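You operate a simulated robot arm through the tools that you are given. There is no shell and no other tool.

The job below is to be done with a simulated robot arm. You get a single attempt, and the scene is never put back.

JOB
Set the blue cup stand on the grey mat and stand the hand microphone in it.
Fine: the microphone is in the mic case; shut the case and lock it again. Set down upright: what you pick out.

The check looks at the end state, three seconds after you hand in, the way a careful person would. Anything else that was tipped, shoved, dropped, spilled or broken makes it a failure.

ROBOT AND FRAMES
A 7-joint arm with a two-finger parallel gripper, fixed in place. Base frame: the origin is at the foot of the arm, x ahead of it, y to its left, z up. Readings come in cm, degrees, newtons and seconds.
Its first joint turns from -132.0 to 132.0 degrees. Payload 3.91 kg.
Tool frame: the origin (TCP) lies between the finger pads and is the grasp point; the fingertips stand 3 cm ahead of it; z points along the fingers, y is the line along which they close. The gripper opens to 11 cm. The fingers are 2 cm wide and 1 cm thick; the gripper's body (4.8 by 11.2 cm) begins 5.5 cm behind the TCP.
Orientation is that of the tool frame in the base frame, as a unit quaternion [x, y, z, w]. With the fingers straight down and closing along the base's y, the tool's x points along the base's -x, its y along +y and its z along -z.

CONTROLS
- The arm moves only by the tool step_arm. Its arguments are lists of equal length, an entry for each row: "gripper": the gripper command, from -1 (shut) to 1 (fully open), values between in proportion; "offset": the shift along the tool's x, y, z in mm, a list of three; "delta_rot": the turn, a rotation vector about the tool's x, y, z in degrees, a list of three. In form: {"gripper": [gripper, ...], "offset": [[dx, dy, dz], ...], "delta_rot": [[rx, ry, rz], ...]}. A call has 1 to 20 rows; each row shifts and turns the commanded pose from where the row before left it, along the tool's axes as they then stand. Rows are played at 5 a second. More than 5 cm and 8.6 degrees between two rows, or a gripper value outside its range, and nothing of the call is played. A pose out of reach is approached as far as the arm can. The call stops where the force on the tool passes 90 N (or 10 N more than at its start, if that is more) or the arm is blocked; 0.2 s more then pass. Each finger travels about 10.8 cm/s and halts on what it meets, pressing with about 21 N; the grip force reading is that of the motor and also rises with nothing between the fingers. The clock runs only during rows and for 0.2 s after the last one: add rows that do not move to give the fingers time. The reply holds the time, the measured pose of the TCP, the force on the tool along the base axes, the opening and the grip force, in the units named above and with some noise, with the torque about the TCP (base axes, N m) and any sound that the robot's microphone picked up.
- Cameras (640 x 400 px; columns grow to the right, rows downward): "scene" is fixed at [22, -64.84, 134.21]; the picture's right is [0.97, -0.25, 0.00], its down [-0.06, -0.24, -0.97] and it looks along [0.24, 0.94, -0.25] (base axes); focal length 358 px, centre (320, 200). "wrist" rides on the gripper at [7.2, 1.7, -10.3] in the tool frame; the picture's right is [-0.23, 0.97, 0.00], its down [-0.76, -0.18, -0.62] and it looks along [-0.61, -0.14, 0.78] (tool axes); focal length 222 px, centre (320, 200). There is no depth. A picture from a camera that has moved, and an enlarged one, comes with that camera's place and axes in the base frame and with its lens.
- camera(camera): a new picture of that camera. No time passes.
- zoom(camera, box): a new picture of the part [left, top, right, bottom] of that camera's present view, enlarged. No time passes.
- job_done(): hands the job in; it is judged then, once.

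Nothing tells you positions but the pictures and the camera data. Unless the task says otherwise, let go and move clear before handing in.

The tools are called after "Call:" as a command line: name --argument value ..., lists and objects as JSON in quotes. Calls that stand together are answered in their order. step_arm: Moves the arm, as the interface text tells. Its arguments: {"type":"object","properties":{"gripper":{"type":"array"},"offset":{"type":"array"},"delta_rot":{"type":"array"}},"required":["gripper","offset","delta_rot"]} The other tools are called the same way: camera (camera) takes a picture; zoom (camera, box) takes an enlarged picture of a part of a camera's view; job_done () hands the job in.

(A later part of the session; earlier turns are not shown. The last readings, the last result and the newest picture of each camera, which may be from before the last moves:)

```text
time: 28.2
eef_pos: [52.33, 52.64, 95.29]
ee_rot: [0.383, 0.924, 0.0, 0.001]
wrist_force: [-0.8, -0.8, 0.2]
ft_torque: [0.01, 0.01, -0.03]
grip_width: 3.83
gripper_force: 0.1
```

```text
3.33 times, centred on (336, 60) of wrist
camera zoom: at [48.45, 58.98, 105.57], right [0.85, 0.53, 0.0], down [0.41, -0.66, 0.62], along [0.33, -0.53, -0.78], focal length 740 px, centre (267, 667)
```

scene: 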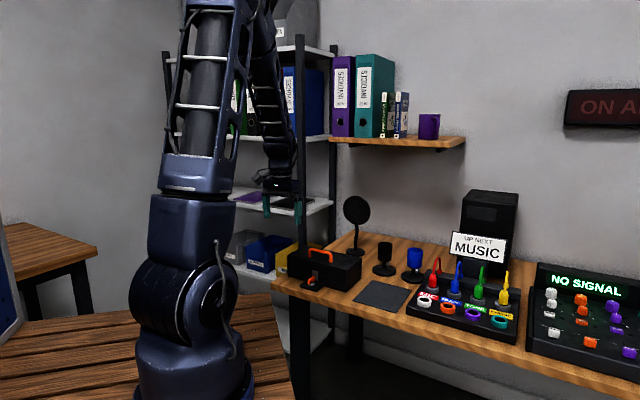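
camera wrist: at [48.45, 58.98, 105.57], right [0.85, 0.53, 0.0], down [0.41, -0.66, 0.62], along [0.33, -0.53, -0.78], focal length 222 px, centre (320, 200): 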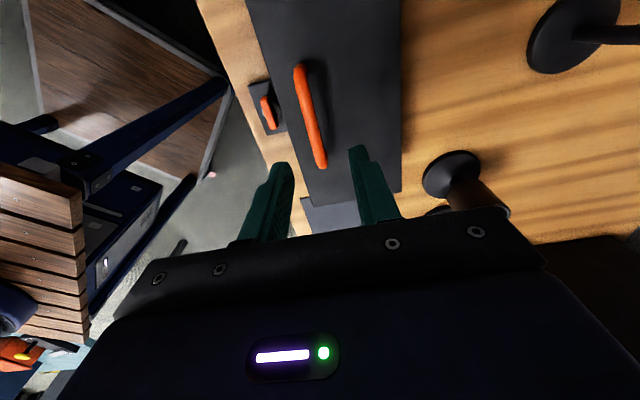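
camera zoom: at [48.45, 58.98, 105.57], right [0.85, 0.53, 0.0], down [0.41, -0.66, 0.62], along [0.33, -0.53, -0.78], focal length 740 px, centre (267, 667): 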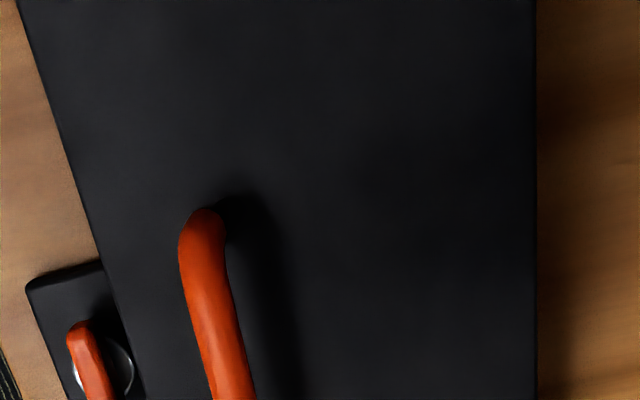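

The bar sits at about 73.55 cm deep, and the lid runs from 70.5 to 82.6. I'll shift 7 mm, lower over the bar and close on it.

Call:
step_arm --gripper '[-0.3, -0.3, -0.3, -0.3, -0.3, -1, -1, -1, -1]' --offset '[[0, -7, 25], [0, 0, 30], [0, 0, 25], [0, 0, 18], [0, 0, 0], [0, 0, 0], [0, 0, 0], [0, 0, 0], [0, 0, 0]]' --delta_rot '[[0, 0, 0], [0, 0, 0], [0, 0, 0], [0, 0, 0], [0, 0, 0], [0, 0, 0], [0, 0, 0], [0, 0, 0], [0, 0, 0]]'

Call:
zoom --camera "scene" --box '[275, 215, 371, 290]'

Call:
camera --camera "wrist"

```text
time: 30.2
eef_pos: [51.89, 52.11, 85.29]
ee_rot: [0.382, 0.924, 0.0, 0.0]
wrist_force: [4.9, 4.3, -3.7]
ft_torque: [0.04, -0.12, -0.04]
grip_width: 1.15
gripper_force: 44.6
```

```text
5.33 times, centred on (323, 252) of scene
camera zoom: at [22.0, -64.84, 134.21], right [0.97, -0.25, 0.0], down [-0.06, -0.24, -0.97], along [0.24, 0.94, -0.25], focal length 1910 px, centre (304, -80)
```

zoom: 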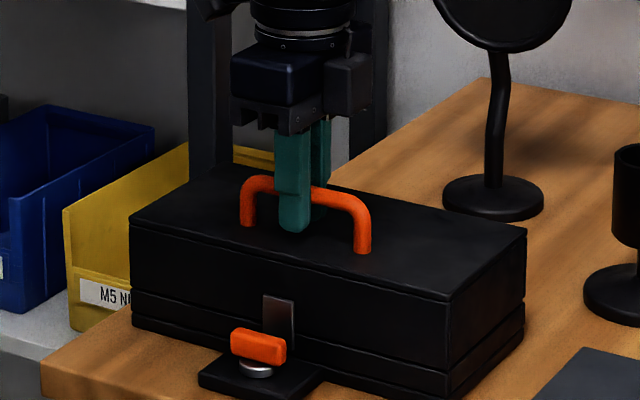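

```text
taken
camera wrist: at [47.98, 58.34, 95.68], right [0.85, 0.53, 0.0], down [0.41, -0.66, 0.62], along [0.33, -0.53, -0.78], focal length 222 px, centre (320, 200)
```

wrist: 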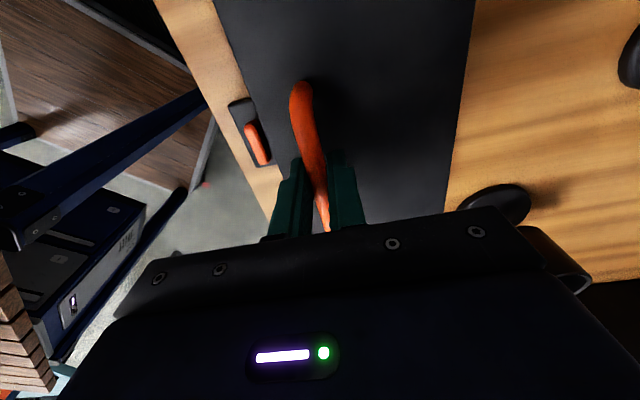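

The bar is firmly gripped at 1.15 cm with little side force. I'll begin raising the lid along its hinge arc, first a small lift to confirm it's free.

Call:
step_arm --gripper '[-1, -1, -1, -1]' --offset '[[0, 2.5, -2.5], [0, 2.7, -2.6], [0, 2.7, -2.5], [0, 0, 0]]' --delta_rot '[[0, 0, 0], [0, 0, 0], [0, 0, 0], [0, 0, 0]]'

Call:
zoom --camera "scene" --box '[275, 215, 371, 290]'

```text
time: 31.2
eef_pos: [52.51, 52.72, 86.34]
ee_rot: [0.383, 0.924, 0.0, 0.0]
wrist_force: [2.1, -1.2, -4.3]
ft_torque: [-0.03, 0.02, -0.07]
grip_width: 1.15
gripper_force: 44.5
```

```text
5.33 times, centred on (323, 252) of scene
camera zoom: at [22.0, -64.84, 134.21], right [0.97, -0.25, 0.0], down [-0.06, -0.24, -0.97], along [0.24, 0.94, -0.25], focal length 1910 px, centre (304, -80)
```

zoom: 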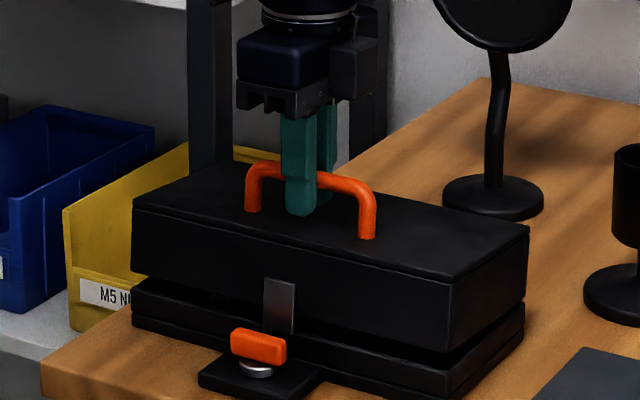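

The lid opens freely at the expected seam, with almost no force. I'll carry on along the arc to about 40°.

Call:
step_arm --gripper '[-1, -1, -1, -1, -1, -1, -1, -1]' --offset '[[0, 8.4, -6.9], [0, 9, -6.1], [0, 9.5, -5.3], [0, 10, -4.5], [0, 10.3, -3.6], [0, 10.7, -2.7], [0, 10.7, -1.7], [0, 0, 0]]' --delta_rot '[[0, 0, 0], [0, 0, 0], [0, 0, 0], [0, 0, 0], [0, 0, 0], [0, 0, 0], [0, 0, 0], [0, 0, 0]]'

Call:
zoom --camera "scene" --box '[275, 200, 387, 290]'

```text
time: 33.0
eef_pos: [57.16, 57.45, 89.44]
ee_rot: [0.383, 0.924, 0.0, 0.001]
wrist_force: [3.5, -5.1, 7.9]
ft_torque: [-0.12, -0.17, -0.44]
grip_width: 1.16
gripper_force: 45.5
```

```text
4.44 times, centred on (331, 245) of scene
camera zoom: at [22.0, -64.84, 134.21], right [0.97, -0.25, 0.0], down [-0.06, -0.24, -0.97], along [0.24, 0.94, -0.25], focal length 1592 px, centre (271, 0)
```

zoom: 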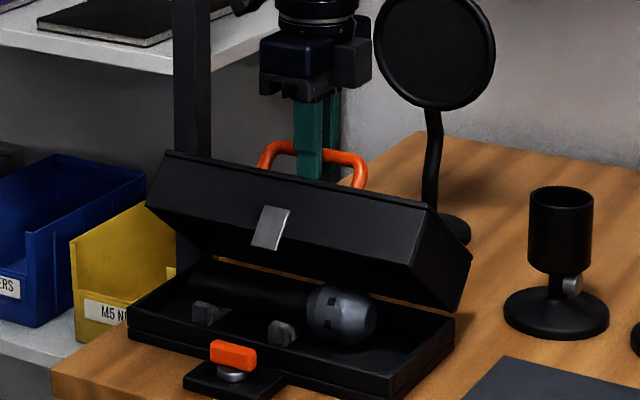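

The mic is visible inside, lying along the case with its head to the right. I'll carry on opening the lid toward 80°.

Call:
step_arm --gripper '[-1, -1, -1, -1, -1, -1, -1, -1, -1]' --offset '[[0, 10.9, -0.75], [0, 10.9, 0.2], [0, 10.9, 1.1], [0, 10.7, 2.1], [0, 10.5, 3.0], [0, 10.2, 3.9], [0, 9.85, 4.8], [0, 9.35, 5.6], [0, 0, 0]]' --delta_rot '[[0, 0, 0], [0, 0, 0], [0, 0, 0], [0, 0, 0], [0, 0, 0], [0, 0, 0], [0, 0, 0], [0, 0, 0], [0, 0, 0]]'

Call:
zoom --camera "scene" --box '[275, 190, 403, 290]'

```text
time: 35.0
eef_pos: [63.15, 63.26, 87.33]
ee_rot: [0.383, 0.924, 0.0, 0.0]
wrist_force: [-4.3, 4.2, -3.7]
ft_torque: [0.04, 0.01, -0.74]
grip_width: 1.17
gripper_force: 44.6
```

```text
4.00 times, centred on (339, 240) of scene
camera zoom: at [22.0, -64.84, 134.21], right [0.97, -0.25, 0.0], down [-0.06, -0.24, -0.97], along [0.24, 0.94, -0.25], focal length 1432 px, centre (244, 40)
```

zoom: 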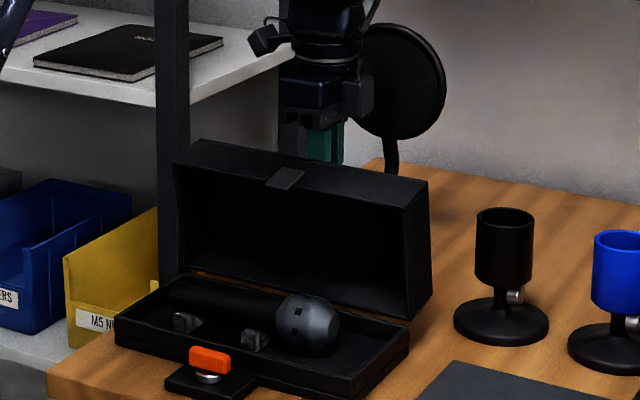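

The lid is open to about 80°, with forces still tiny. I'll carry on past vertical in small steps, watching for the stop.

Call:
step_arm --gripper '[-1, -1, -1, -1]' --offset '[[0, 8.9, 6.4], [0, 8.2, 7.1], [0, 7.6, 7.9], [0, 0, 0]]' --delta_rot '[[0, 0, 0], [0, 0, 0], [0, 0, 0], [0, 0, 0]]'

Call:
zoom --camera "scene" --box '[275, 190, 403, 290]'

Call:
camera --camera "wrist"

```text
time: 36.0
eef_pos: [64.87, 65.17, 85.28]
ee_rot: [0.383, 0.924, 0.0, 0.0]
wrist_force: [6.1, -3.9, -1.9]
ft_torque: [-0.31, -0.34, -0.67]
grip_width: 1.19
gripper_force: 45.2
```

```text
4.00 times, centred on (339, 240) of scene
camera zoom: at [22.0, -64.84, 134.21], right [0.97, -0.25, 0.0], down [-0.06, -0.24, -0.97], along [0.24, 0.94, -0.25], focal length 1432 px, centre (244, 40)
```

zoom: 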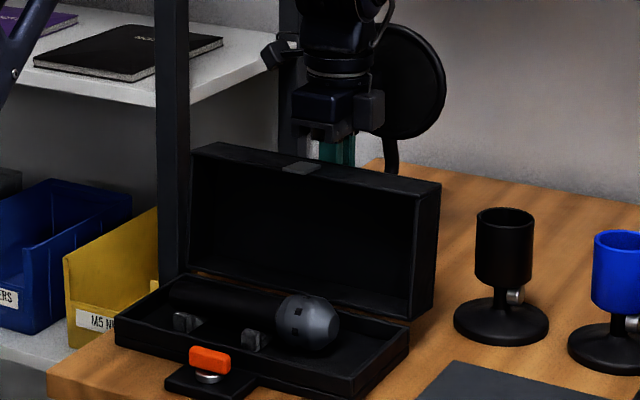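

```text
taken
camera wrist: at [61.05, 71.42, 95.64], right [0.85, 0.53, 0.0], down [0.41, -0.66, 0.62], along [0.33, -0.53, -0.78], focal length 222 px, centre (320, 200)
```

wrist: 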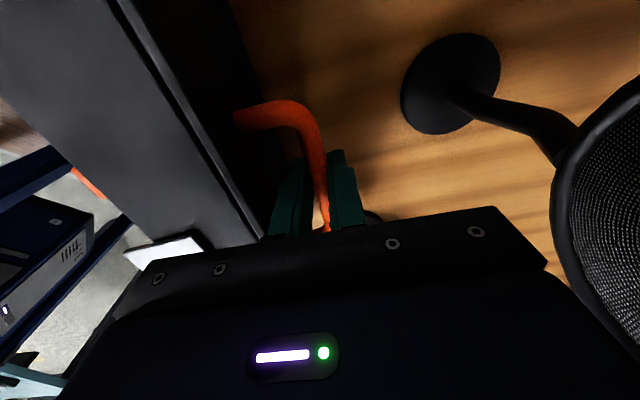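

The lid is just past vertical. I'll go a few degrees further, then slacken the grip slightly while still caging the bar to see whether the lid stays put by itself.

Call:
step_arm --gripper '[-1, -1, -1]' --offset '[[0, 3.6, 4.2], [0, 3.3, 4.3], [0, 0, 0]]' --delta_rot '[[0, 0, 0], [0, 0, 0], [0, 0, 0]]'

Call:
zoom --camera "scene" --box '[275, 190, 403, 290]'

```text
time: 36.8
eef_pos: [65.55, 65.7, 84.39]
ee_rot: [0.383, 0.924, 0.0, 0.0]
wrist_force: [13.5, 3.7, 5.8]
ft_torque: [-0.21, -0.33, -0.7]
grip_width: 1.14
gripper_force: 45.0
```

```text
4.00 times, centred on (339, 240) of scene
camera zoom: at [22.0, -64.84, 134.21], right [0.97, -0.25, 0.0], down [-0.06, -0.24, -0.97], along [0.24, 0.94, -0.25], focal length 1432 px, centre (244, 40)
```

zoom: 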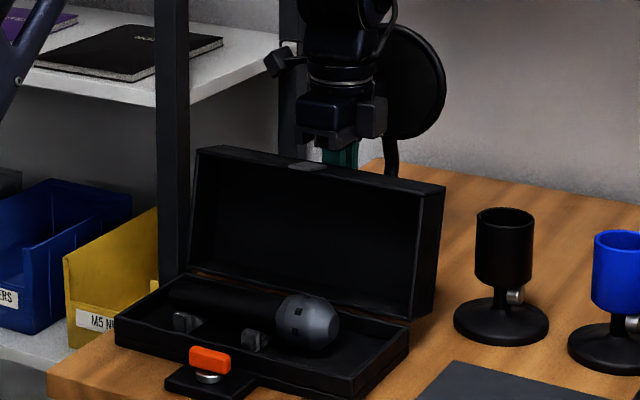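

Call:
step_arm --gripper '[-0.7, -0.6, -0.6, -0.6, -0.6, -0.6]' --offset '[[0, 0, 0], [0, 0, 0], [0, 0, 0], [0, 0, 0], [0, 0, 0], [0, 0, 0]]' --delta_rot '[[0, 0, 0], [0, 0, 0], [0, 0, 0], [0, 0, 0], [0, 0, 0], [0, 0, 0]]'

Call:
zoom --camera "scene" --box '[275, 190, 403, 290]'

Call:
camera --camera "wrist"

```text
time: 38.2
eef_pos: [65.36, 65.52, 84.29]
ee_rot: [0.382, 0.924, 0.001, 0.0]
wrist_force: [1.2, 4.1, 0.4]
ft_torque: [-0.18, 0.06, -0.06]
grip_width: 2.01
gripper_force: 0.1
```

```text
4.00 times, centred on (339, 240) of scene
camera zoom: at [22.0, -64.84, 134.21], right [0.97, -0.25, 0.0], down [-0.06, -0.24, -0.97], along [0.24, 0.94, -0.25], focal length 1432 px, centre (244, 40)
```

zoom: 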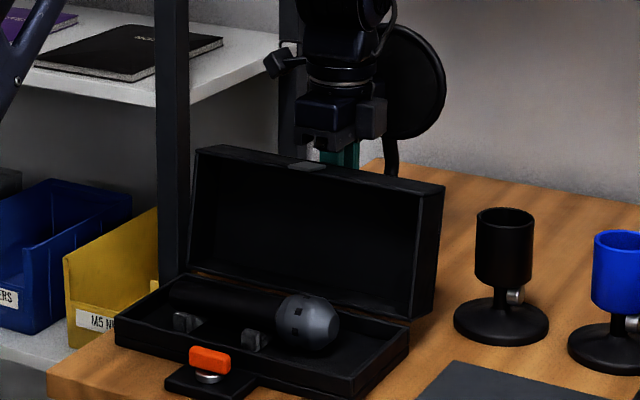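

```text
taken
camera wrist: at [61.5, 71.91, 94.62], right [0.85, 0.53, 0.0], down [0.41, -0.66, 0.62], along [0.33, -0.53, -0.78], focal length 222 px, centre (320, 200)
```

wrist: 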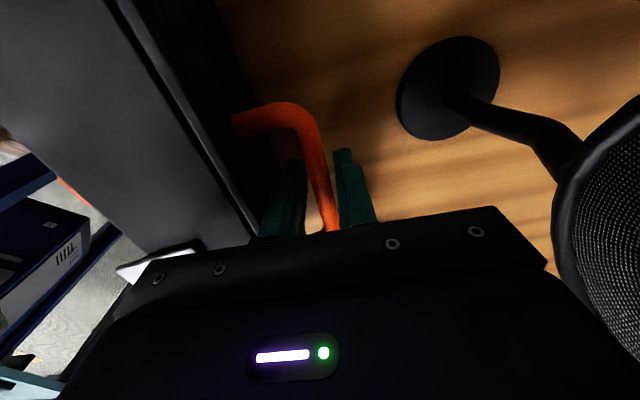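

The bar is leaning lightly on the back finger, about 4 N, so the lid wants to go further back. I'll let it down gradually inside the cage until it meets its own stop.

Call:
step_arm --gripper '[-0.6, -0.6, -0.6, -0.6]' --offset '[[0, 3, 3.5], [0, 3, 4], [0, 0, 0], [0, 0, 0]]' --delta_rot '[[0, 0, 0], [0, 0, 0], [0, 0, 0], [0, 0, 0]]'

Call:
zoom --camera "wrist" --box '[220, 80, 412, 240]'

Call:
zoom --camera "scene" --box '[275, 190, 403, 290]'

```text
time: 39.2
eef_pos: [65.83, 65.92, 83.55]
ee_rot: [0.382, 0.924, 0.0, 0.0]
wrist_force: [3.2, 1.2, -1.3]
ft_torque: [-0.07, 0.04, -0.02]
grip_width: 2.02
gripper_force: 0.0
```

```text
2.50 times, centred on (316, 160) of wrist
camera zoom: at [61.94, 72.34, 93.84], right [0.85, 0.53, 0.0], down [0.41, -0.66, 0.62], along [0.33, -0.53, -0.78], focal length 555 px, centre (330, 300)
```

zoom: 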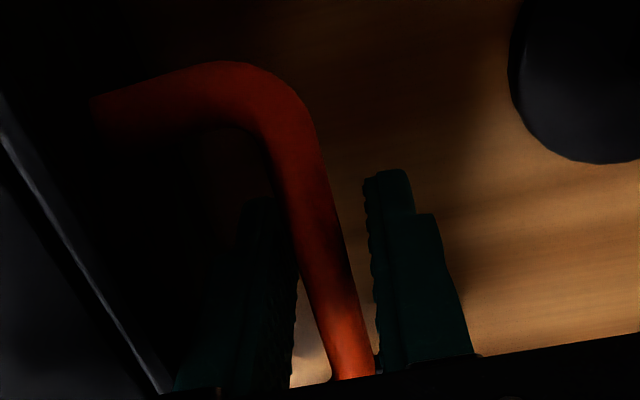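

```text
4.00 times, centred on (339, 240) of scene
camera zoom: at [22.0, -64.84, 134.21], right [0.97, -0.25, 0.0], down [-0.06, -0.24, -0.97], along [0.24, 0.94, -0.25], focal length 1432 px, centre (244, 40)
```

zoom: 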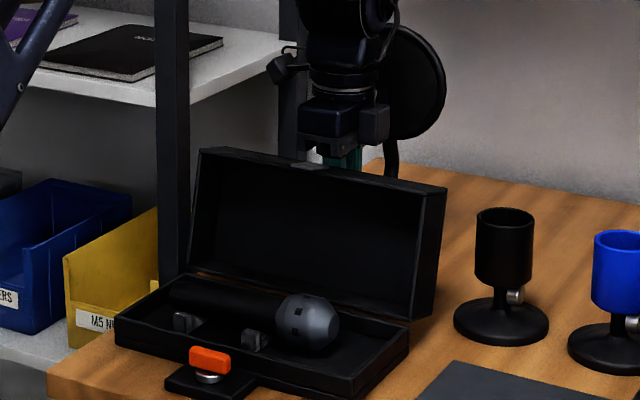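

Call:
step_arm --gripper '[-0.6, -0.6, -0.6, -0.6]' --offset '[[0, 3, 4], [0, 3, 4.5], [0, 0, 0], [0, 0, 0]]' --delta_rot '[[0, 0, 0], [0, 0, 0], [0, 0, 0], [0, 0, 0]]'

Call:
zoom --camera "wrist" --box '[220, 80, 412, 240]'

Call:
zoom --camera "scene" --box '[275, 190, 403, 290]'

```text
time: 40.2
eef_pos: [66.06, 66.36, 82.79]
ee_rot: [0.383, 0.924, 0.0, -0.001]
wrist_force: [0.9, 2.9, 4.8]
ft_torque: [-0.33, 0.35, -0.21]
grip_width: 2.05
gripper_force: 0.1
```

```text
2.50 times, centred on (316, 160) of wrist
camera zoom: at [62.25, 72.74, 93.09], right [0.85, 0.53, 0.0], down [0.41, -0.66, 0.62], along [0.33, -0.53, -0.78], focal length 555 px, centre (330, 300)
```

zoom: 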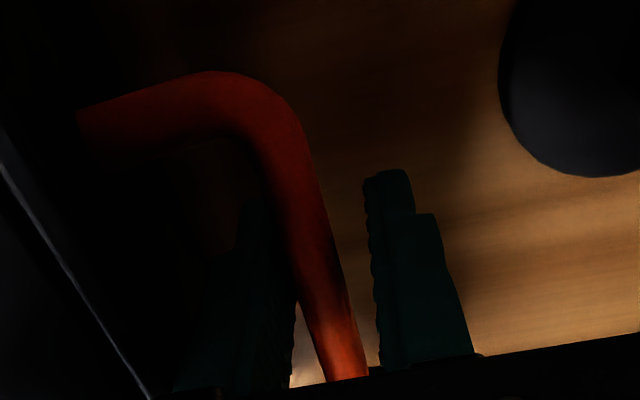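

```text
4.00 times, centred on (339, 240) of scene
camera zoom: at [22.0, -64.84, 134.21], right [0.97, -0.25, 0.0], down [-0.06, -0.24, -0.97], along [0.24, 0.94, -0.25], focal length 1432 px, centre (244, 40)
```

zoom: 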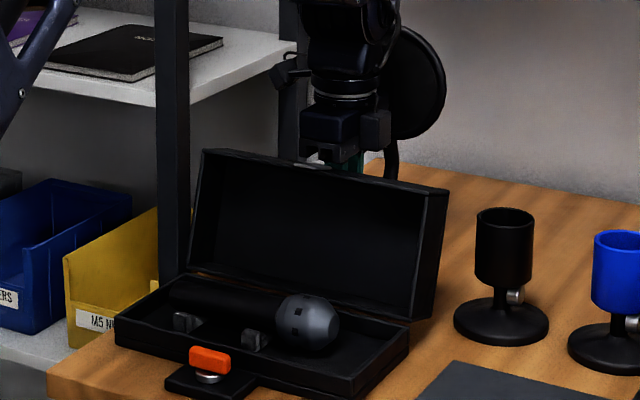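

The bar now has a gap to the back finger, which suggests the lid has found its stop. I'll nudge back a few more millimetres to confirm it doesn't follow.

Call:
step_arm --gripper '[-0.6, -0.6, -0.6, -0.6]' --offset '[[0, 2, 0], [0, 1.5, 0], [0, 0, 0], [0, 0, 0]]' --delta_rot '[[0, 0, 0], [0, 0, 0], [0, 0, 0], [0, 0, 0]]'

Call:
zoom --camera "wrist" --box '[220, 80, 412, 240]'

Call:
zoom --camera "scene" --box '[305, 210, 369, 280]'

```text
time: 41.2
eef_pos: [66.42, 66.66, 82.72]
ee_rot: [0.383, 0.924, -0.001, 0.0]
wrist_force: [-3.7, -2.4, -2.5]
ft_torque: [-0.23, 0.28, -0.29]
grip_width: 2.46
gripper_force: 2.5
```

```text
2.50 times, centred on (316, 160) of wrist
camera zoom: at [62.43, 72.92, 93.04], right [0.85, 0.53, 0.0], down [0.41, -0.66, 0.62], along [0.33, -0.53, -0.78], focal length 555 px, centre (330, 300)
```

zoom: 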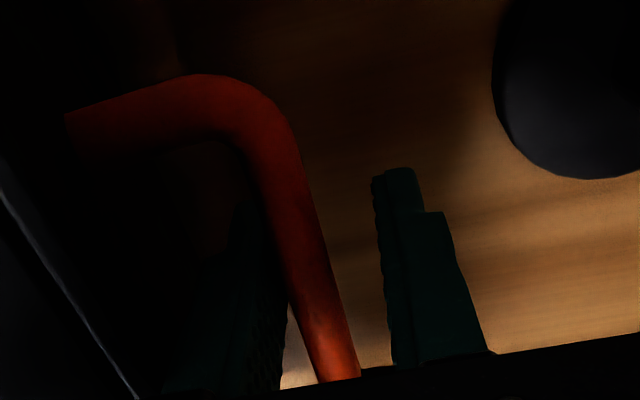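

```text
5.71 times, centred on (337, 245) of scene
camera zoom: at [22.0, -64.84, 134.21], right [0.97, -0.25, 0.0], down [-0.06, -0.24, -0.97], along [0.24, 0.94, -0.25], focal length 2046 px, centre (223, -57)
```

zoom: 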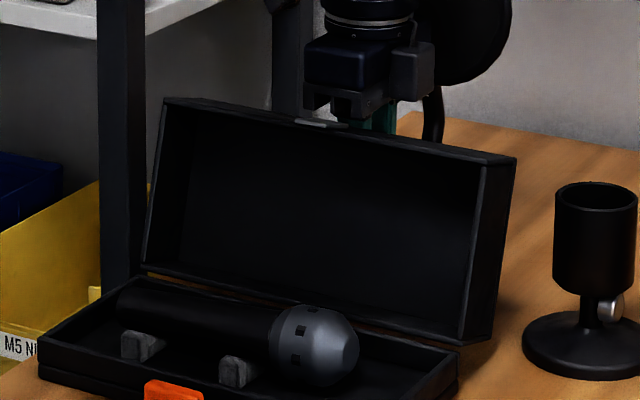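

The lid resists going further and leaves a gap behind it, so it rests on its stop at a little over 100°. I'll unload slightly and lift the fingers straight up off the bar.

Call:
step_arm --gripper '[-0.6, -0.6, -0.6, -0.6, -0.6]' --offset '[[0, -2, 0], [0, 0, 0], [0, 0, -8], [0, 0, -10], [0, 0, 0]]' --delta_rot '[[0, 0, 0], [0, 0, 0], [0, 0, 0], [0, 0, 0], [0, 0, 0]]'

Call:
zoom --camera "scene" --box '[275, 190, 403, 290]'

```text
time: 42.4
eef_pos: [66.32, 66.41, 84.59]
ee_rot: [0.382, 0.924, 0.0, 0.0]
wrist_force: [0.4, -1.0, -2.0]
ft_torque: [-0.01, 0.09, -0.04]
grip_width: 2.25
gripper_force: 0.0
```

```text
4.00 times, centred on (339, 240) of scene
camera zoom: at [22.0, -64.84, 134.21], right [0.97, -0.25, 0.0], down [-0.06, -0.24, -0.97], along [0.24, 0.94, -0.25], focal length 1432 px, centre (244, 40)
```

zoom: 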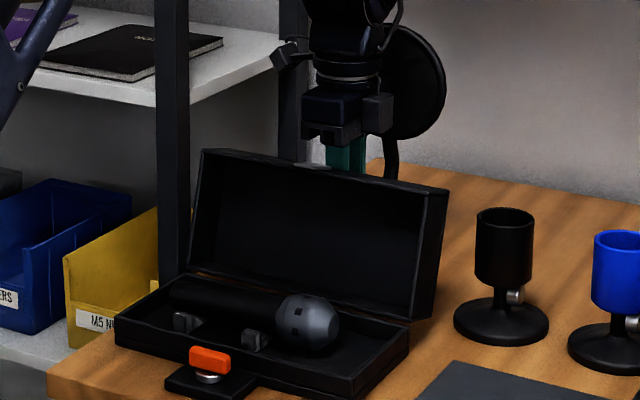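

The lid stays put. I'll lift fully clear.

Call:
step_arm --gripper '[-0.6, -0.6, -0.6, -0.6, -0.6, -0.6, -0.6, -0.6]' --offset '[[0, 0, -10], [0, 0, -15], [0, 0, -25], [0, 0, -40], [0, 0, -40], [0, 0, -40], [0, -30, -20], [0, 0, 0]]' --delta_rot '[[0, 0, 0], [0, 0, 0], [0, 0, 0], [0, 0, 0], [0, 0, 0], [0, 0, 0], [0, 0, 0], [0, 0, 0]]'

Call:
camera --camera "wrist"

Call:
camera --camera "scene"

```text
time: 44.2
eef_pos: [64.23, 64.63, 103.78]
ee_rot: [0.383, 0.924, 0.0, 0.0]
wrist_force: [1.1, -0.2, -0.1]
ft_torque: [-0.02, 0.0, 0.03]
grip_width: 2.18
gripper_force: 0.1
```

```text
taken
camera wrist: at [60.34, 70.85, 113.99], right [0.85, 0.53, 0.0], down [0.41, -0.66, 0.62], along [0.33, -0.53, -0.78], focal length 222 px, centre (320, 200)
```

wrist: 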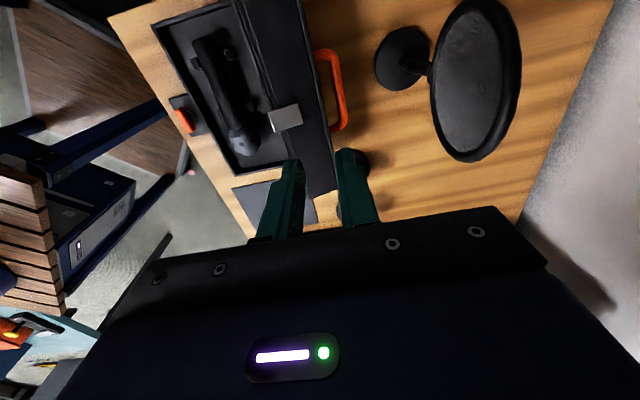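

```text
taken
```

scene: 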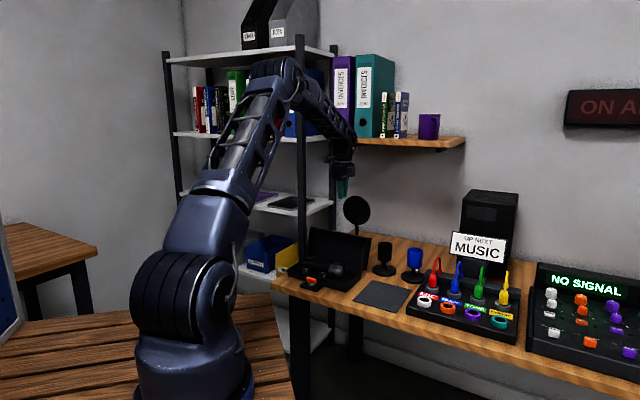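

The lid stays open on its own. I'll zoom on the case interior to see how the mic lies before moving to the cup stand.

Call:
zoom --camera "wrist" --box '[140, 0, 300, 190]'

Call:
zoom --camera "scene" --box '[290, 250, 370, 300]'

Call:
zoom --camera "scene" --box '[350, 225, 446, 315]'

```text
2.11 times, centred on (220, 95) of wrist
camera zoom: at [60.34, 70.85, 113.99], right [0.85, 0.53, 0.0], down [0.41, -0.66, 0.62], along [0.33, -0.53, -0.78], focal length 468 px, centre (530, 421)
```

zoom: 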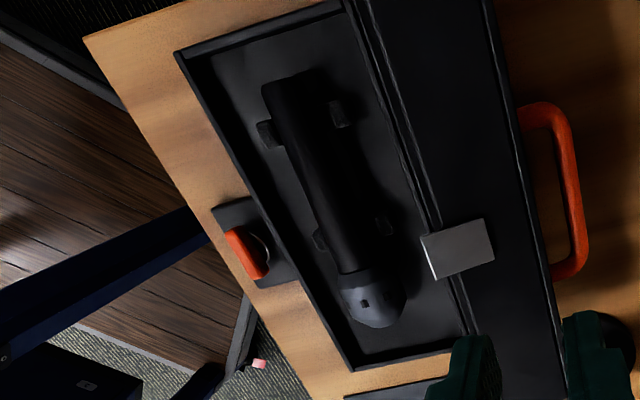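

```text
8.00 times, centred on (330, 275) of scene
camera zoom: at [22.0, -64.84, 134.21], right [0.97, -0.25, 0.0], down [-0.06, -0.24, -0.97], along [0.24, 0.94, -0.25], focal length 2865 px, centre (240, -400)
```

zoom: 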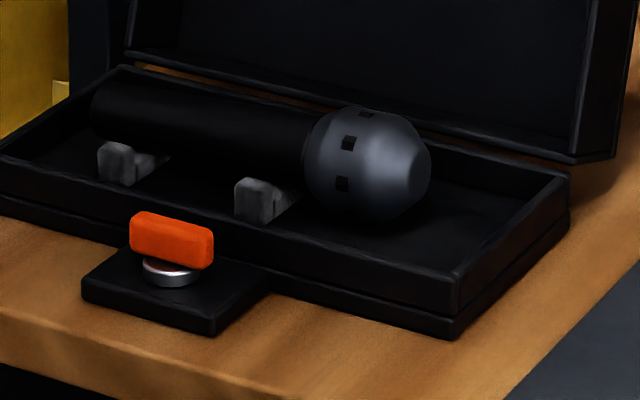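

```text
4.44 times, centred on (398, 270) of scene
camera zoom: at [22.0, -64.84, 134.21], right [0.97, -0.25, 0.0], down [-0.06, -0.24, -0.97], along [0.24, 0.94, -0.25], focal length 1592 px, centre (-27, -111)
```

zoom: 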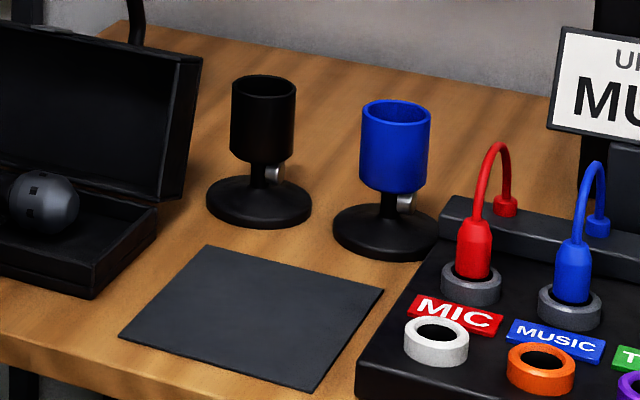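

The mic lies on two cradles with its head to the right. The blue stand is near base (86.5, 46), with its rim at z ≈ 83.8, and the mat's centre is near (70.3, 36.8). I'll move over to look at the stand closely.

Call:
step_arm --gripper '[0.5, 0.5, 0.5, 0.5, 0.5, 0.5, 0.5, 0.5, 0.5, 0.5, 0.5, 0.5, 0.5, 0.5, 0.5, 0.5]' --offset '[[-40.4, -21.1, 0], [-40.4, -21.1, 0], [-40.4, -21.1, 0], [-40.4, -21.1, 0], [-40.4, -21.1, 0], [-40.4, -21.1, 0], [0, 0, 0], [0, 0, 0], [0, 0, 0], [0, 0, 0], [0, 0, 0], [0, 0, 0], [0, 0, 0], [0, 0, 0], [0, 0, 0], [0, 0, 0]]' --delta_rot '[[0, 0, 0], [0, 0, 0], [0, 0, 0], [0, 0, 0], [0, 0, 0], [0, 0, 0], [0, 0, -8.11], [0, 0, -8.11], [0, 0, -8.11], [0, 0, -8.11], [0, 0, -8.11], [0, 0, -8.11], [0, 0, -8.11], [0, 0, -8.11], [0, 0, -8.11], [0, 0, 0]]'

Call:
camera --camera "wrist"

Call:
zoom --camera "scene" --box '[290, 180, 450, 300]'

```text
time: 47.6
eef_pos: [72.55, 38.44, 103.49]
ee_rot: [-0.243, 0.97, 0.0, 0.0]
wrist_force: [-0.3, 0.3, -0.7]
ft_torque: [0.04, 0.01, 0.0]
grip_width: 8.27
gripper_force: 0.0
```

```text
taken
camera wrist: at [65.31, 36.36, 113.86], right [-0.26, 0.97, 0.0], down [0.76, 0.2, 0.62], along [0.6, 0.16, -0.78], focal length 222 px, centre (320, 200)
```

wrist: 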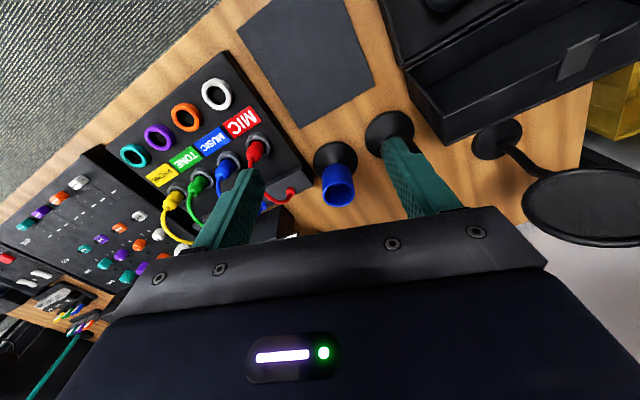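

```text
3.33 times, centred on (370, 240) of scene
camera zoom: at [22.0, -64.84, 134.21], right [0.97, -0.25, 0.0], down [-0.06, -0.24, -0.97], along [0.24, 0.94, -0.25], focal length 1194 px, centre (153, 67)
```

zoom: 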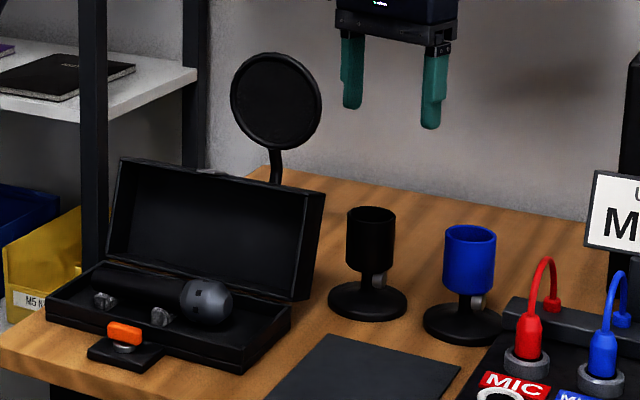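

Call:
zoom --camera "wrist" --box '[240, 100, 432, 220]'

Call:
zoom --camera "wrist" --box '[220, 0, 412, 120]'

```text
3.33 times, centred on (336, 160) of wrist
camera zoom: at [65.31, 36.36, 113.86], right [-0.26, 0.97, 0.0], down [0.76, 0.2, 0.62], along [0.6, 0.16, -0.78], focal length 740 px, centre (267, 333)
```

zoom: 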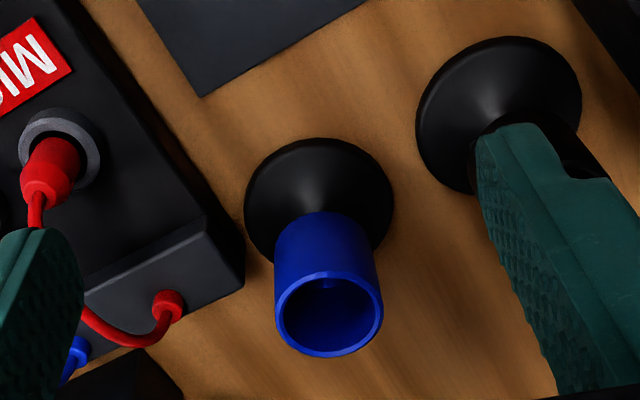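

```text
3.33 times, centred on (316, 60) of wrist
camera zoom: at [65.31, 36.36, 113.86], right [-0.26, 0.97, 0.0], down [0.76, 0.2, 0.62], along [0.6, 0.16, -0.78], focal length 740 px, centre (333, 667)
```

zoom: 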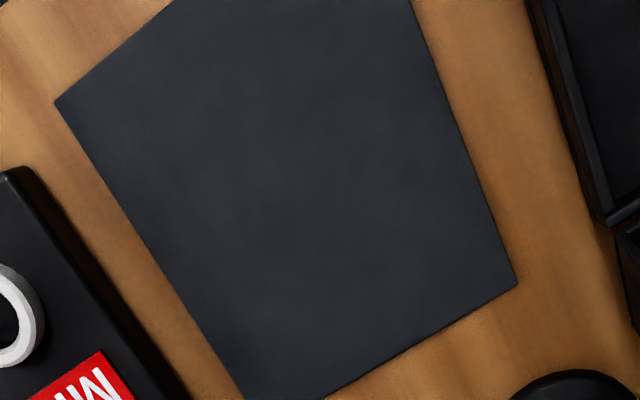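

The blue stand is centred near radius 97.5 cm, with its rim at z ≈ 84 and a base about 9 cm wide. It's near the limit of my reach, so I'll test the vertical pose while hovering above it first.

Call:
step_arm --gripper '[0.4, 0.4, 0.4, 0.4, 0.4, 0.4, 0.4, 0.4]' --offset '[[-39, -1, 0], [-39, -1, 0], [-39, -1, 0], [-38.6, -0.3, 0], [0, 0, 35], [0, 0, 40], [0, 0, 35], [0, 0, 0]]' --delta_rot '[[0, 0, 0], [0, 0, 0], [0, 0, 0], [0, 0, 0], [0, 0, 0], [0, 0, 0], [0, 0, 0], [0, 0, 0]]'

Call:
camera --camera "wrist"

Call:
zoom --camera "scene" --box '[350, 190, 478, 290]'

```text
time: 49.4
eef_pos: [86.42, 45.65, 92.59]
ee_rot: [-0.242, 0.97, 0.0, 0.0]
wrist_force: [0.7, -0.2, -1.1]
ft_torque: [0.0, 0.02, 0.04]
grip_width: 7.68
gripper_force: 0.1
```

```text
taken
camera wrist: at [79.05, 43.69, 102.92], right [-0.26, 0.97, 0.0], down [0.76, 0.2, 0.62], along [0.6, 0.16, -0.78], focal length 222 px, centre (320, 200)
```

wrist: 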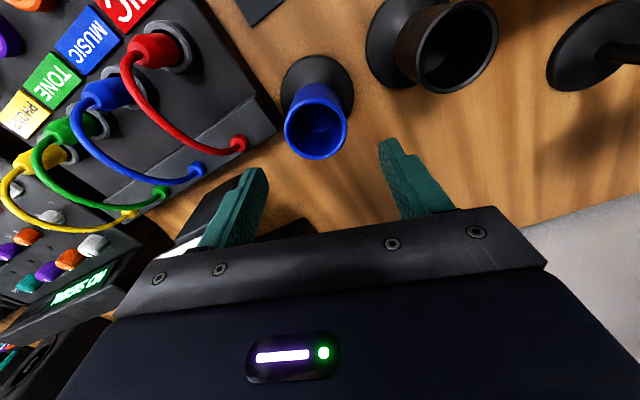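

```text
4.00 times, centred on (414, 240) of scene
camera zoom: at [22.0, -64.84, 134.21], right [0.97, -0.25, 0.0], down [-0.06, -0.24, -0.97], along [0.24, 0.94, -0.25], focal length 1432 px, centre (-56, 40)
```

zoom: 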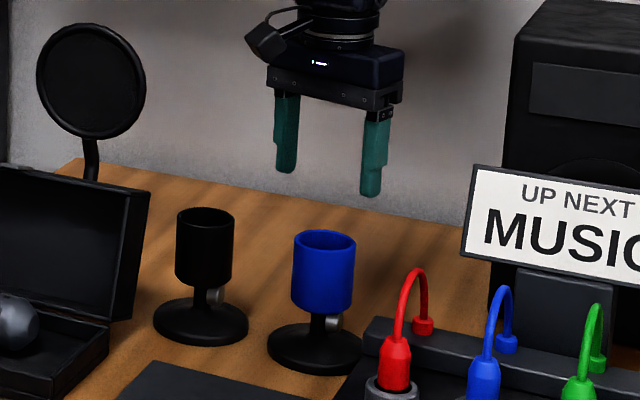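

The vertical pose is reachable. I'll zoom for the final alignment over the cup.

Call:
zoom --camera "wrist" --box '[256, 40, 384, 170]'

```text
3.08 times, centred on (320, 105) of wrist
camera zoom: at [79.05, 43.69, 102.92], right [-0.26, 0.97, 0.0], down [0.76, 0.2, 0.62], along [0.6, 0.16, -0.78], focal length 684 px, centre (320, 492)
```

zoom: 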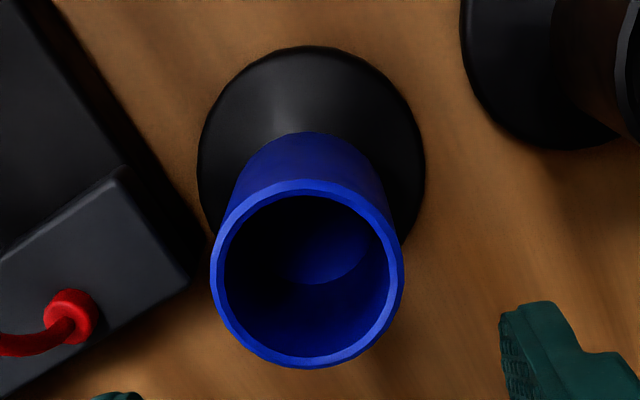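

Shift by (+4, −2.5 mm), then lower so the fingers straddle the cup, and close on it.

Call:
step_arm --gripper '[0.4, 0.4, 0.4, 0.4, 0.4, -0.3, -0.3, -0.3, -0.3, -0.3]' --offset '[[4, -2.5, 0], [0, 0, 30], [0, 0, 30], [0, 0, 30], [0, 0, 16], [0, 0, 0], [0, 0, 0], [0, 0, 0], [0, 0, 0], [0, 0, 0]]' --delta_rot '[[0, 0, 0], [0, 0, 0], [0, 0, 0], [0, 0, 0], [0, 0, 0], [0, 0, 0], [0, 0, 0], [0, 0, 0], [0, 0, 0], [0, 0, 0]]'

Call:
camera --camera "wrist"

Call:
zoom --camera "scene" --box '[350, 190, 478, 290]'

```text
time: 51.6
eef_pos: [85.97, 44.83, 82.03]
ee_rot: [-0.241, 0.97, 0.0, 0.0]
wrist_force: [0.3, -0.1, -0.7]
ft_torque: [0.04, -0.02, -0.04]
grip_width: 5.17
gripper_force: 20.9
```

```text
taken
camera wrist: at [78.72, 42.91, 92.35], right [-0.26, 0.97, 0.0], down [0.76, 0.2, 0.62], along [0.6, 0.16, -0.78], focal length 222 px, centre (320, 200)
```

wrist: 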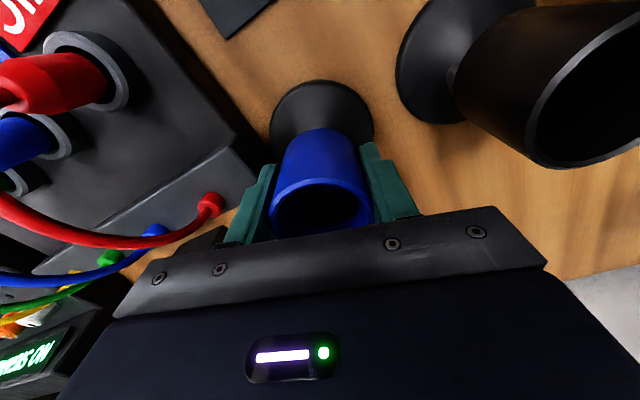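

```text
4.00 times, centred on (414, 240) of scene
camera zoom: at [22.0, -64.84, 134.21], right [0.97, -0.25, 0.0], down [-0.06, -0.24, -0.97], along [0.24, 0.94, -0.25], focal length 1432 px, centre (-56, 40)
```

zoom: 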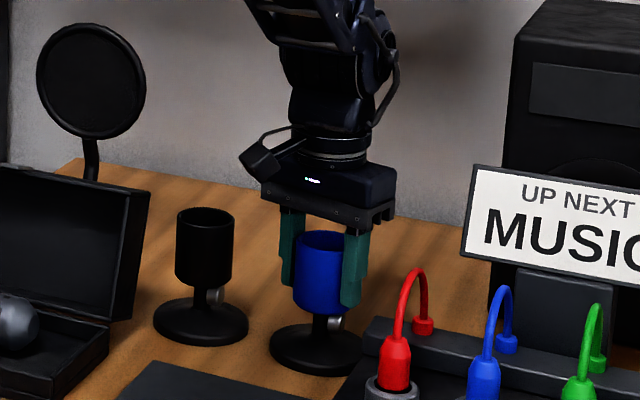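

The cup is held, at 5.2 cm between the fingers. I'll lift it a little and check that it comes up level.

Call:
step_arm --gripper '[-0.6, -1, -1, -1, -1, -1]' --offset '[[0, 0, 0], [0, 0, 0], [0, 0, -8], [0, 0, -12], [0, 0, -15], [0, 0, 0]]' --delta_rot '[[0, 0, 0], [0, 0, 0], [0, 0, 0], [0, 0, 0], [0, 0, 0], [0, 0, 0]]'

Call:
zoom --camera "scene" --box '[350, 190, 478, 290]'

```text
time: 53.0
eef_pos: [86.09, 44.9, 85.38]
ee_rot: [-0.242, 0.97, -0.001, 0.0]
wrist_force: [0.0, 0.1, -5.0]
ft_torque: [0.0, 0.04, 0.0]
grip_width: 5.12
gripper_force: 20.8
```

```text
4.00 times, centred on (414, 240) of scene
camera zoom: at [22.0, -64.84, 134.21], right [0.97, -0.25, 0.0], down [-0.06, -0.24, -0.97], along [0.24, 0.94, -0.25], focal length 1432 px, centre (-56, 40)
```

zoom: 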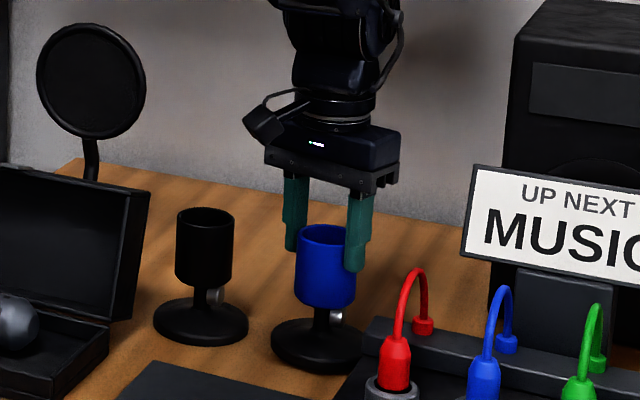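

Call:
step_arm --gripper '[-1, -1, -1, -1]' --offset '[[0, 0, 0], [0, 0, 0], [0, 0, 0], [0, 0, 0]]' --delta_rot '[[0, 0, 0], [0, 0, 0], [0, 0, 0], [0, 0, 0]]'

Call:
zoom --camera "scene" --box '[382, 220, 446, 290]'

Call:
camera --camera "wrist"

```text
time: 54.0
eef_pos: [86.01, 44.92, 85.4]
ee_rot: [-0.242, 0.97, 0.0, 0.0]
wrist_force: [0.3, -0.4, -5.6]
ft_torque: [-0.03, 0.05, 0.03]
grip_width: 5.13
gripper_force: 20.7
```

```text
5.71 times, centred on (414, 255) of scene
camera zoom: at [22.0, -64.84, 134.21], right [0.97, -0.25, 0.0], down [-0.06, -0.24, -0.97], along [0.24, 0.94, -0.25], focal length 2046 px, centre (-217, -114)
```

zoom: 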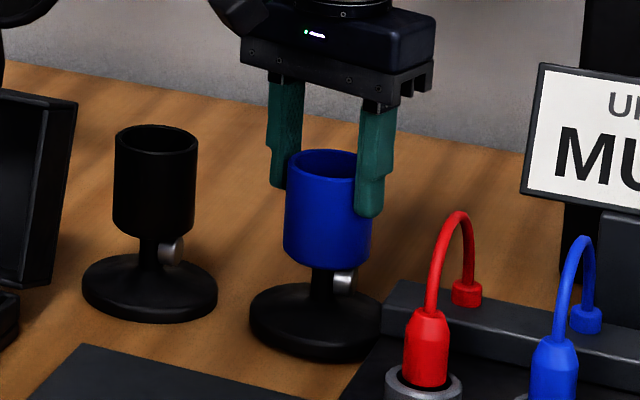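

```text
taken
camera wrist: at [78.86, 42.94, 95.74], right [-0.26, 0.97, 0.0], down [0.76, 0.2, 0.62], along [0.6, 0.16, -0.78], focal length 222 px, centre (320, 200)
```

wrist: 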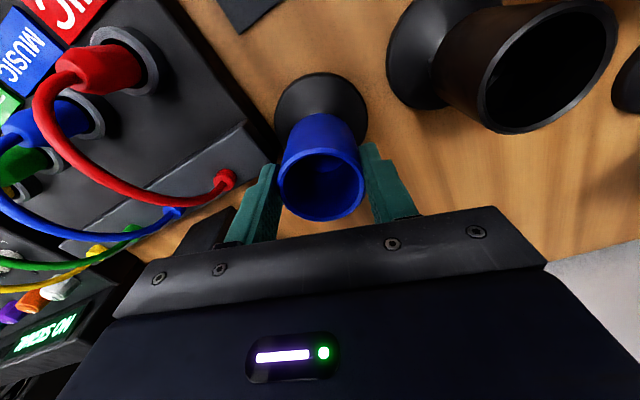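

The fingers rose about 3.3 cm but the cup only slightly, so there was slip. I'll raise a little further, slowly, to see whether it's now holding.

Call:
step_arm --gripper '[-1, -1, -1, -1, -1]' --offset '[[0, 0, -1.5], [0, 0, -1.5], [0, 0, -1.5], [0, 0, -1.5], [0, 0, 0]]' --delta_rot '[[0, 0, 0], [0, 0, 0], [0, 0, 0], [0, 0, 0], [0, 0, 0]]'

Call:
zoom --camera "scene" --box '[382, 220, 446, 290]'

```text
time: 55.2
eef_pos: [86.03, 44.95, 86.1]
ee_rot: [-0.242, 0.97, 0.0, 0.0]
wrist_force: [-1.3, 0.1, -5.3]
ft_torque: [-0.01, 0.0, -0.01]
grip_width: 5.15
gripper_force: 21.4
```

```text
5.71 times, centred on (414, 255) of scene
camera zoom: at [22.0, -64.84, 134.21], right [0.97, -0.25, 0.0], down [-0.06, -0.24, -0.97], along [0.24, 0.94, -0.25], focal length 2046 px, centre (-217, -114)
```

zoom: 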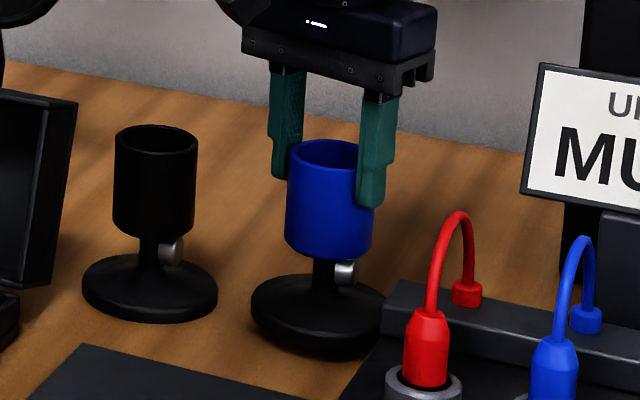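

It's now rising with the gripper and hanging upright, roughly 1 cm off the desk. I'll move slowly, lifting a touch more and drawing it straight toward the mat, staying low so that any slip is harmless.

Call:
step_arm --gripper '[-1, -1, -1, -1, -1, -1, -1, -1, -1, -1, -1, -1]' --offset '[[0, 0, -1.5], [0, 0, -1.5], [0, 0, -1], [1, 0, 0], [2, 0, 0], [3, 0, 0], [4, 0, 0], [5, 0, 0], [5, 0, 0], [4, 0, 0], [2, 0, 0], [0, 0, 0]]' --delta_rot '[[0, 0, 0], [0, 0, 0], [0, 0, 0], [0, 0, 0], [0, 0, 0], [0, 0, 0], [0, 0, 0], [0, 0, 0], [0, 0, 0], [0, 0, 0], [0, 0, 0], [0, 0, 0]]'

Call:
zoom --camera "scene" --box '[372, 220, 436, 290]'

Call:
camera --camera "wrist"

```text
time: 57.8
eef_pos: [83.85, 43.77, 86.4]
ee_rot: [-0.242, 0.97, -0.001, 0.0]
wrist_force: [-0.9, -0.4, -5.5]
ft_torque: [-0.02, 0.01, -0.02]
grip_width: 5.14
gripper_force: 21.3
```

```text
5.71 times, centred on (404, 255) of scene
camera zoom: at [22.0, -64.84, 134.21], right [0.97, -0.25, 0.0], down [-0.06, -0.24, -0.97], along [0.24, 0.94, -0.25], focal length 2046 px, centre (-160, -114)
```

zoom: 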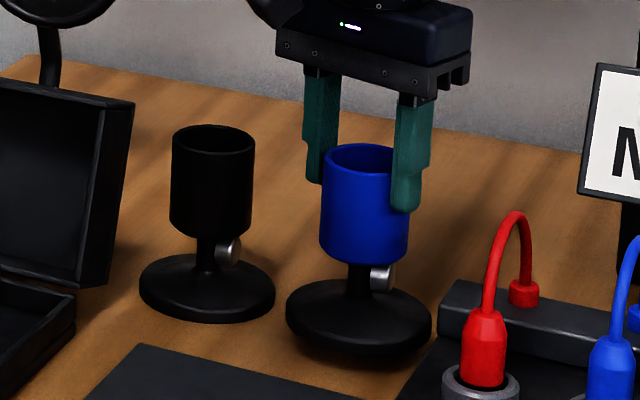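

```text
taken
camera wrist: at [76.72, 41.8, 96.77], right [-0.26, 0.97, 0.0], down [0.76, 0.2, 0.62], along [0.6, 0.16, -0.78], focal length 222 px, centre (320, 200)
```

wrist: 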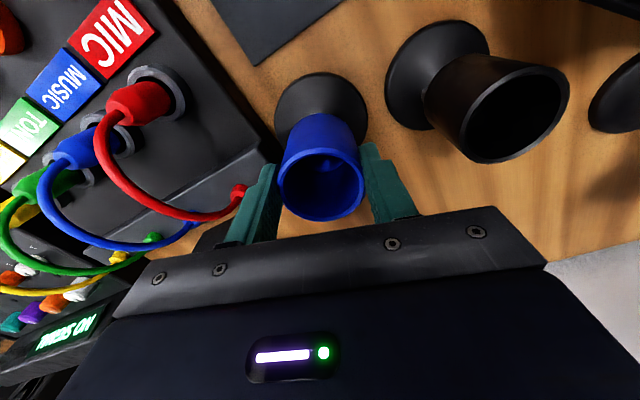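

It holds steady and the shadow shows clearance below the base. I'll continue toward the mat.

Call:
step_arm --gripper '[-1, -1, -1, -1, -1, -1, -1, -1, -1, -1, -1, -1, -1, -1, -1, -1, -1, -1]' --offset '[[2, 0, 0], [4, 0, 0], [6, 0, 0], [6, 0, 0], [6, 0, 0], [6, 0, 0], [6, 0, 0], [6, 0, 0], [6, 0, 0], [6, 0, 0], [6, 0, 0], [6, 0, 0], [6, 1, 0], [6, 1, 0], [6, 1, 0], [4, 0, 0], [2, 0, 0], [0, 0, 0]]' --delta_rot '[[0, 0, 0], [0, 0, 0], [0, 0, 0], [0, 0, 0], [0, 0, 0], [0, 0, 0], [0, 0, 0], [0, 0, 0], [0, 0, 0], [0, 0, 0], [0, 0, 0], [0, 0, 0], [0, 0, 0], [0, 0, 0], [0, 0, 0], [0, 0, 0], [0, 0, 0], [0, 0, 0]]'

Call:
camera --camera "wrist"

Call:
zoom --camera "scene" --box '[352, 220, 448, 310]'

```text
time: 61.6
eef_pos: [75.67, 39.82, 86.55]
ee_rot: [-0.242, 0.97, 0.0, -0.001]
wrist_force: [-0.8, 0.4, -4.5]
ft_torque: [-0.04, 0.01, 0.0]
grip_width: 5.12
gripper_force: 21.1
```

```text
taken
camera wrist: at [68.57, 37.79, 96.77], right [-0.26, 0.97, 0.0], down [0.76, 0.2, 0.62], along [0.6, 0.16, -0.78], focal length 222 px, centre (320, 200)
```

wrist: 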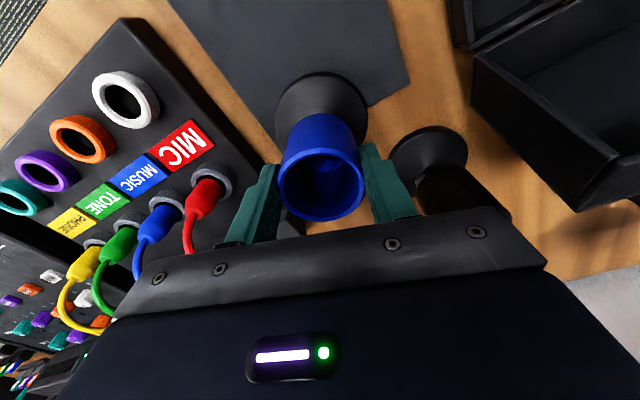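

```text
4.44 times, centred on (400, 265) of scene
camera zoom: at [22.0, -64.84, 134.21], right [0.97, -0.25, 0.0], down [-0.06, -0.24, -0.97], along [0.24, 0.94, -0.25], focal length 1592 px, centre (-36, -89)
```

zoom: 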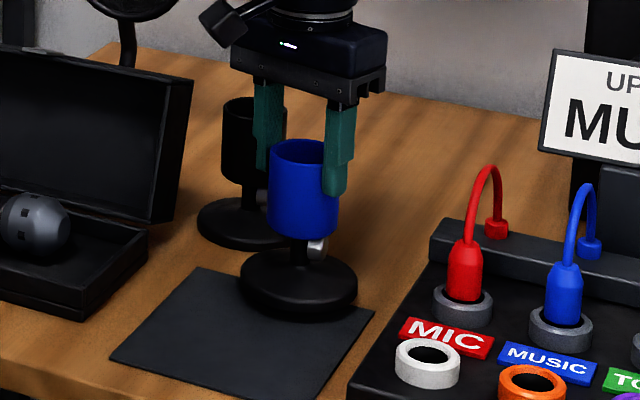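

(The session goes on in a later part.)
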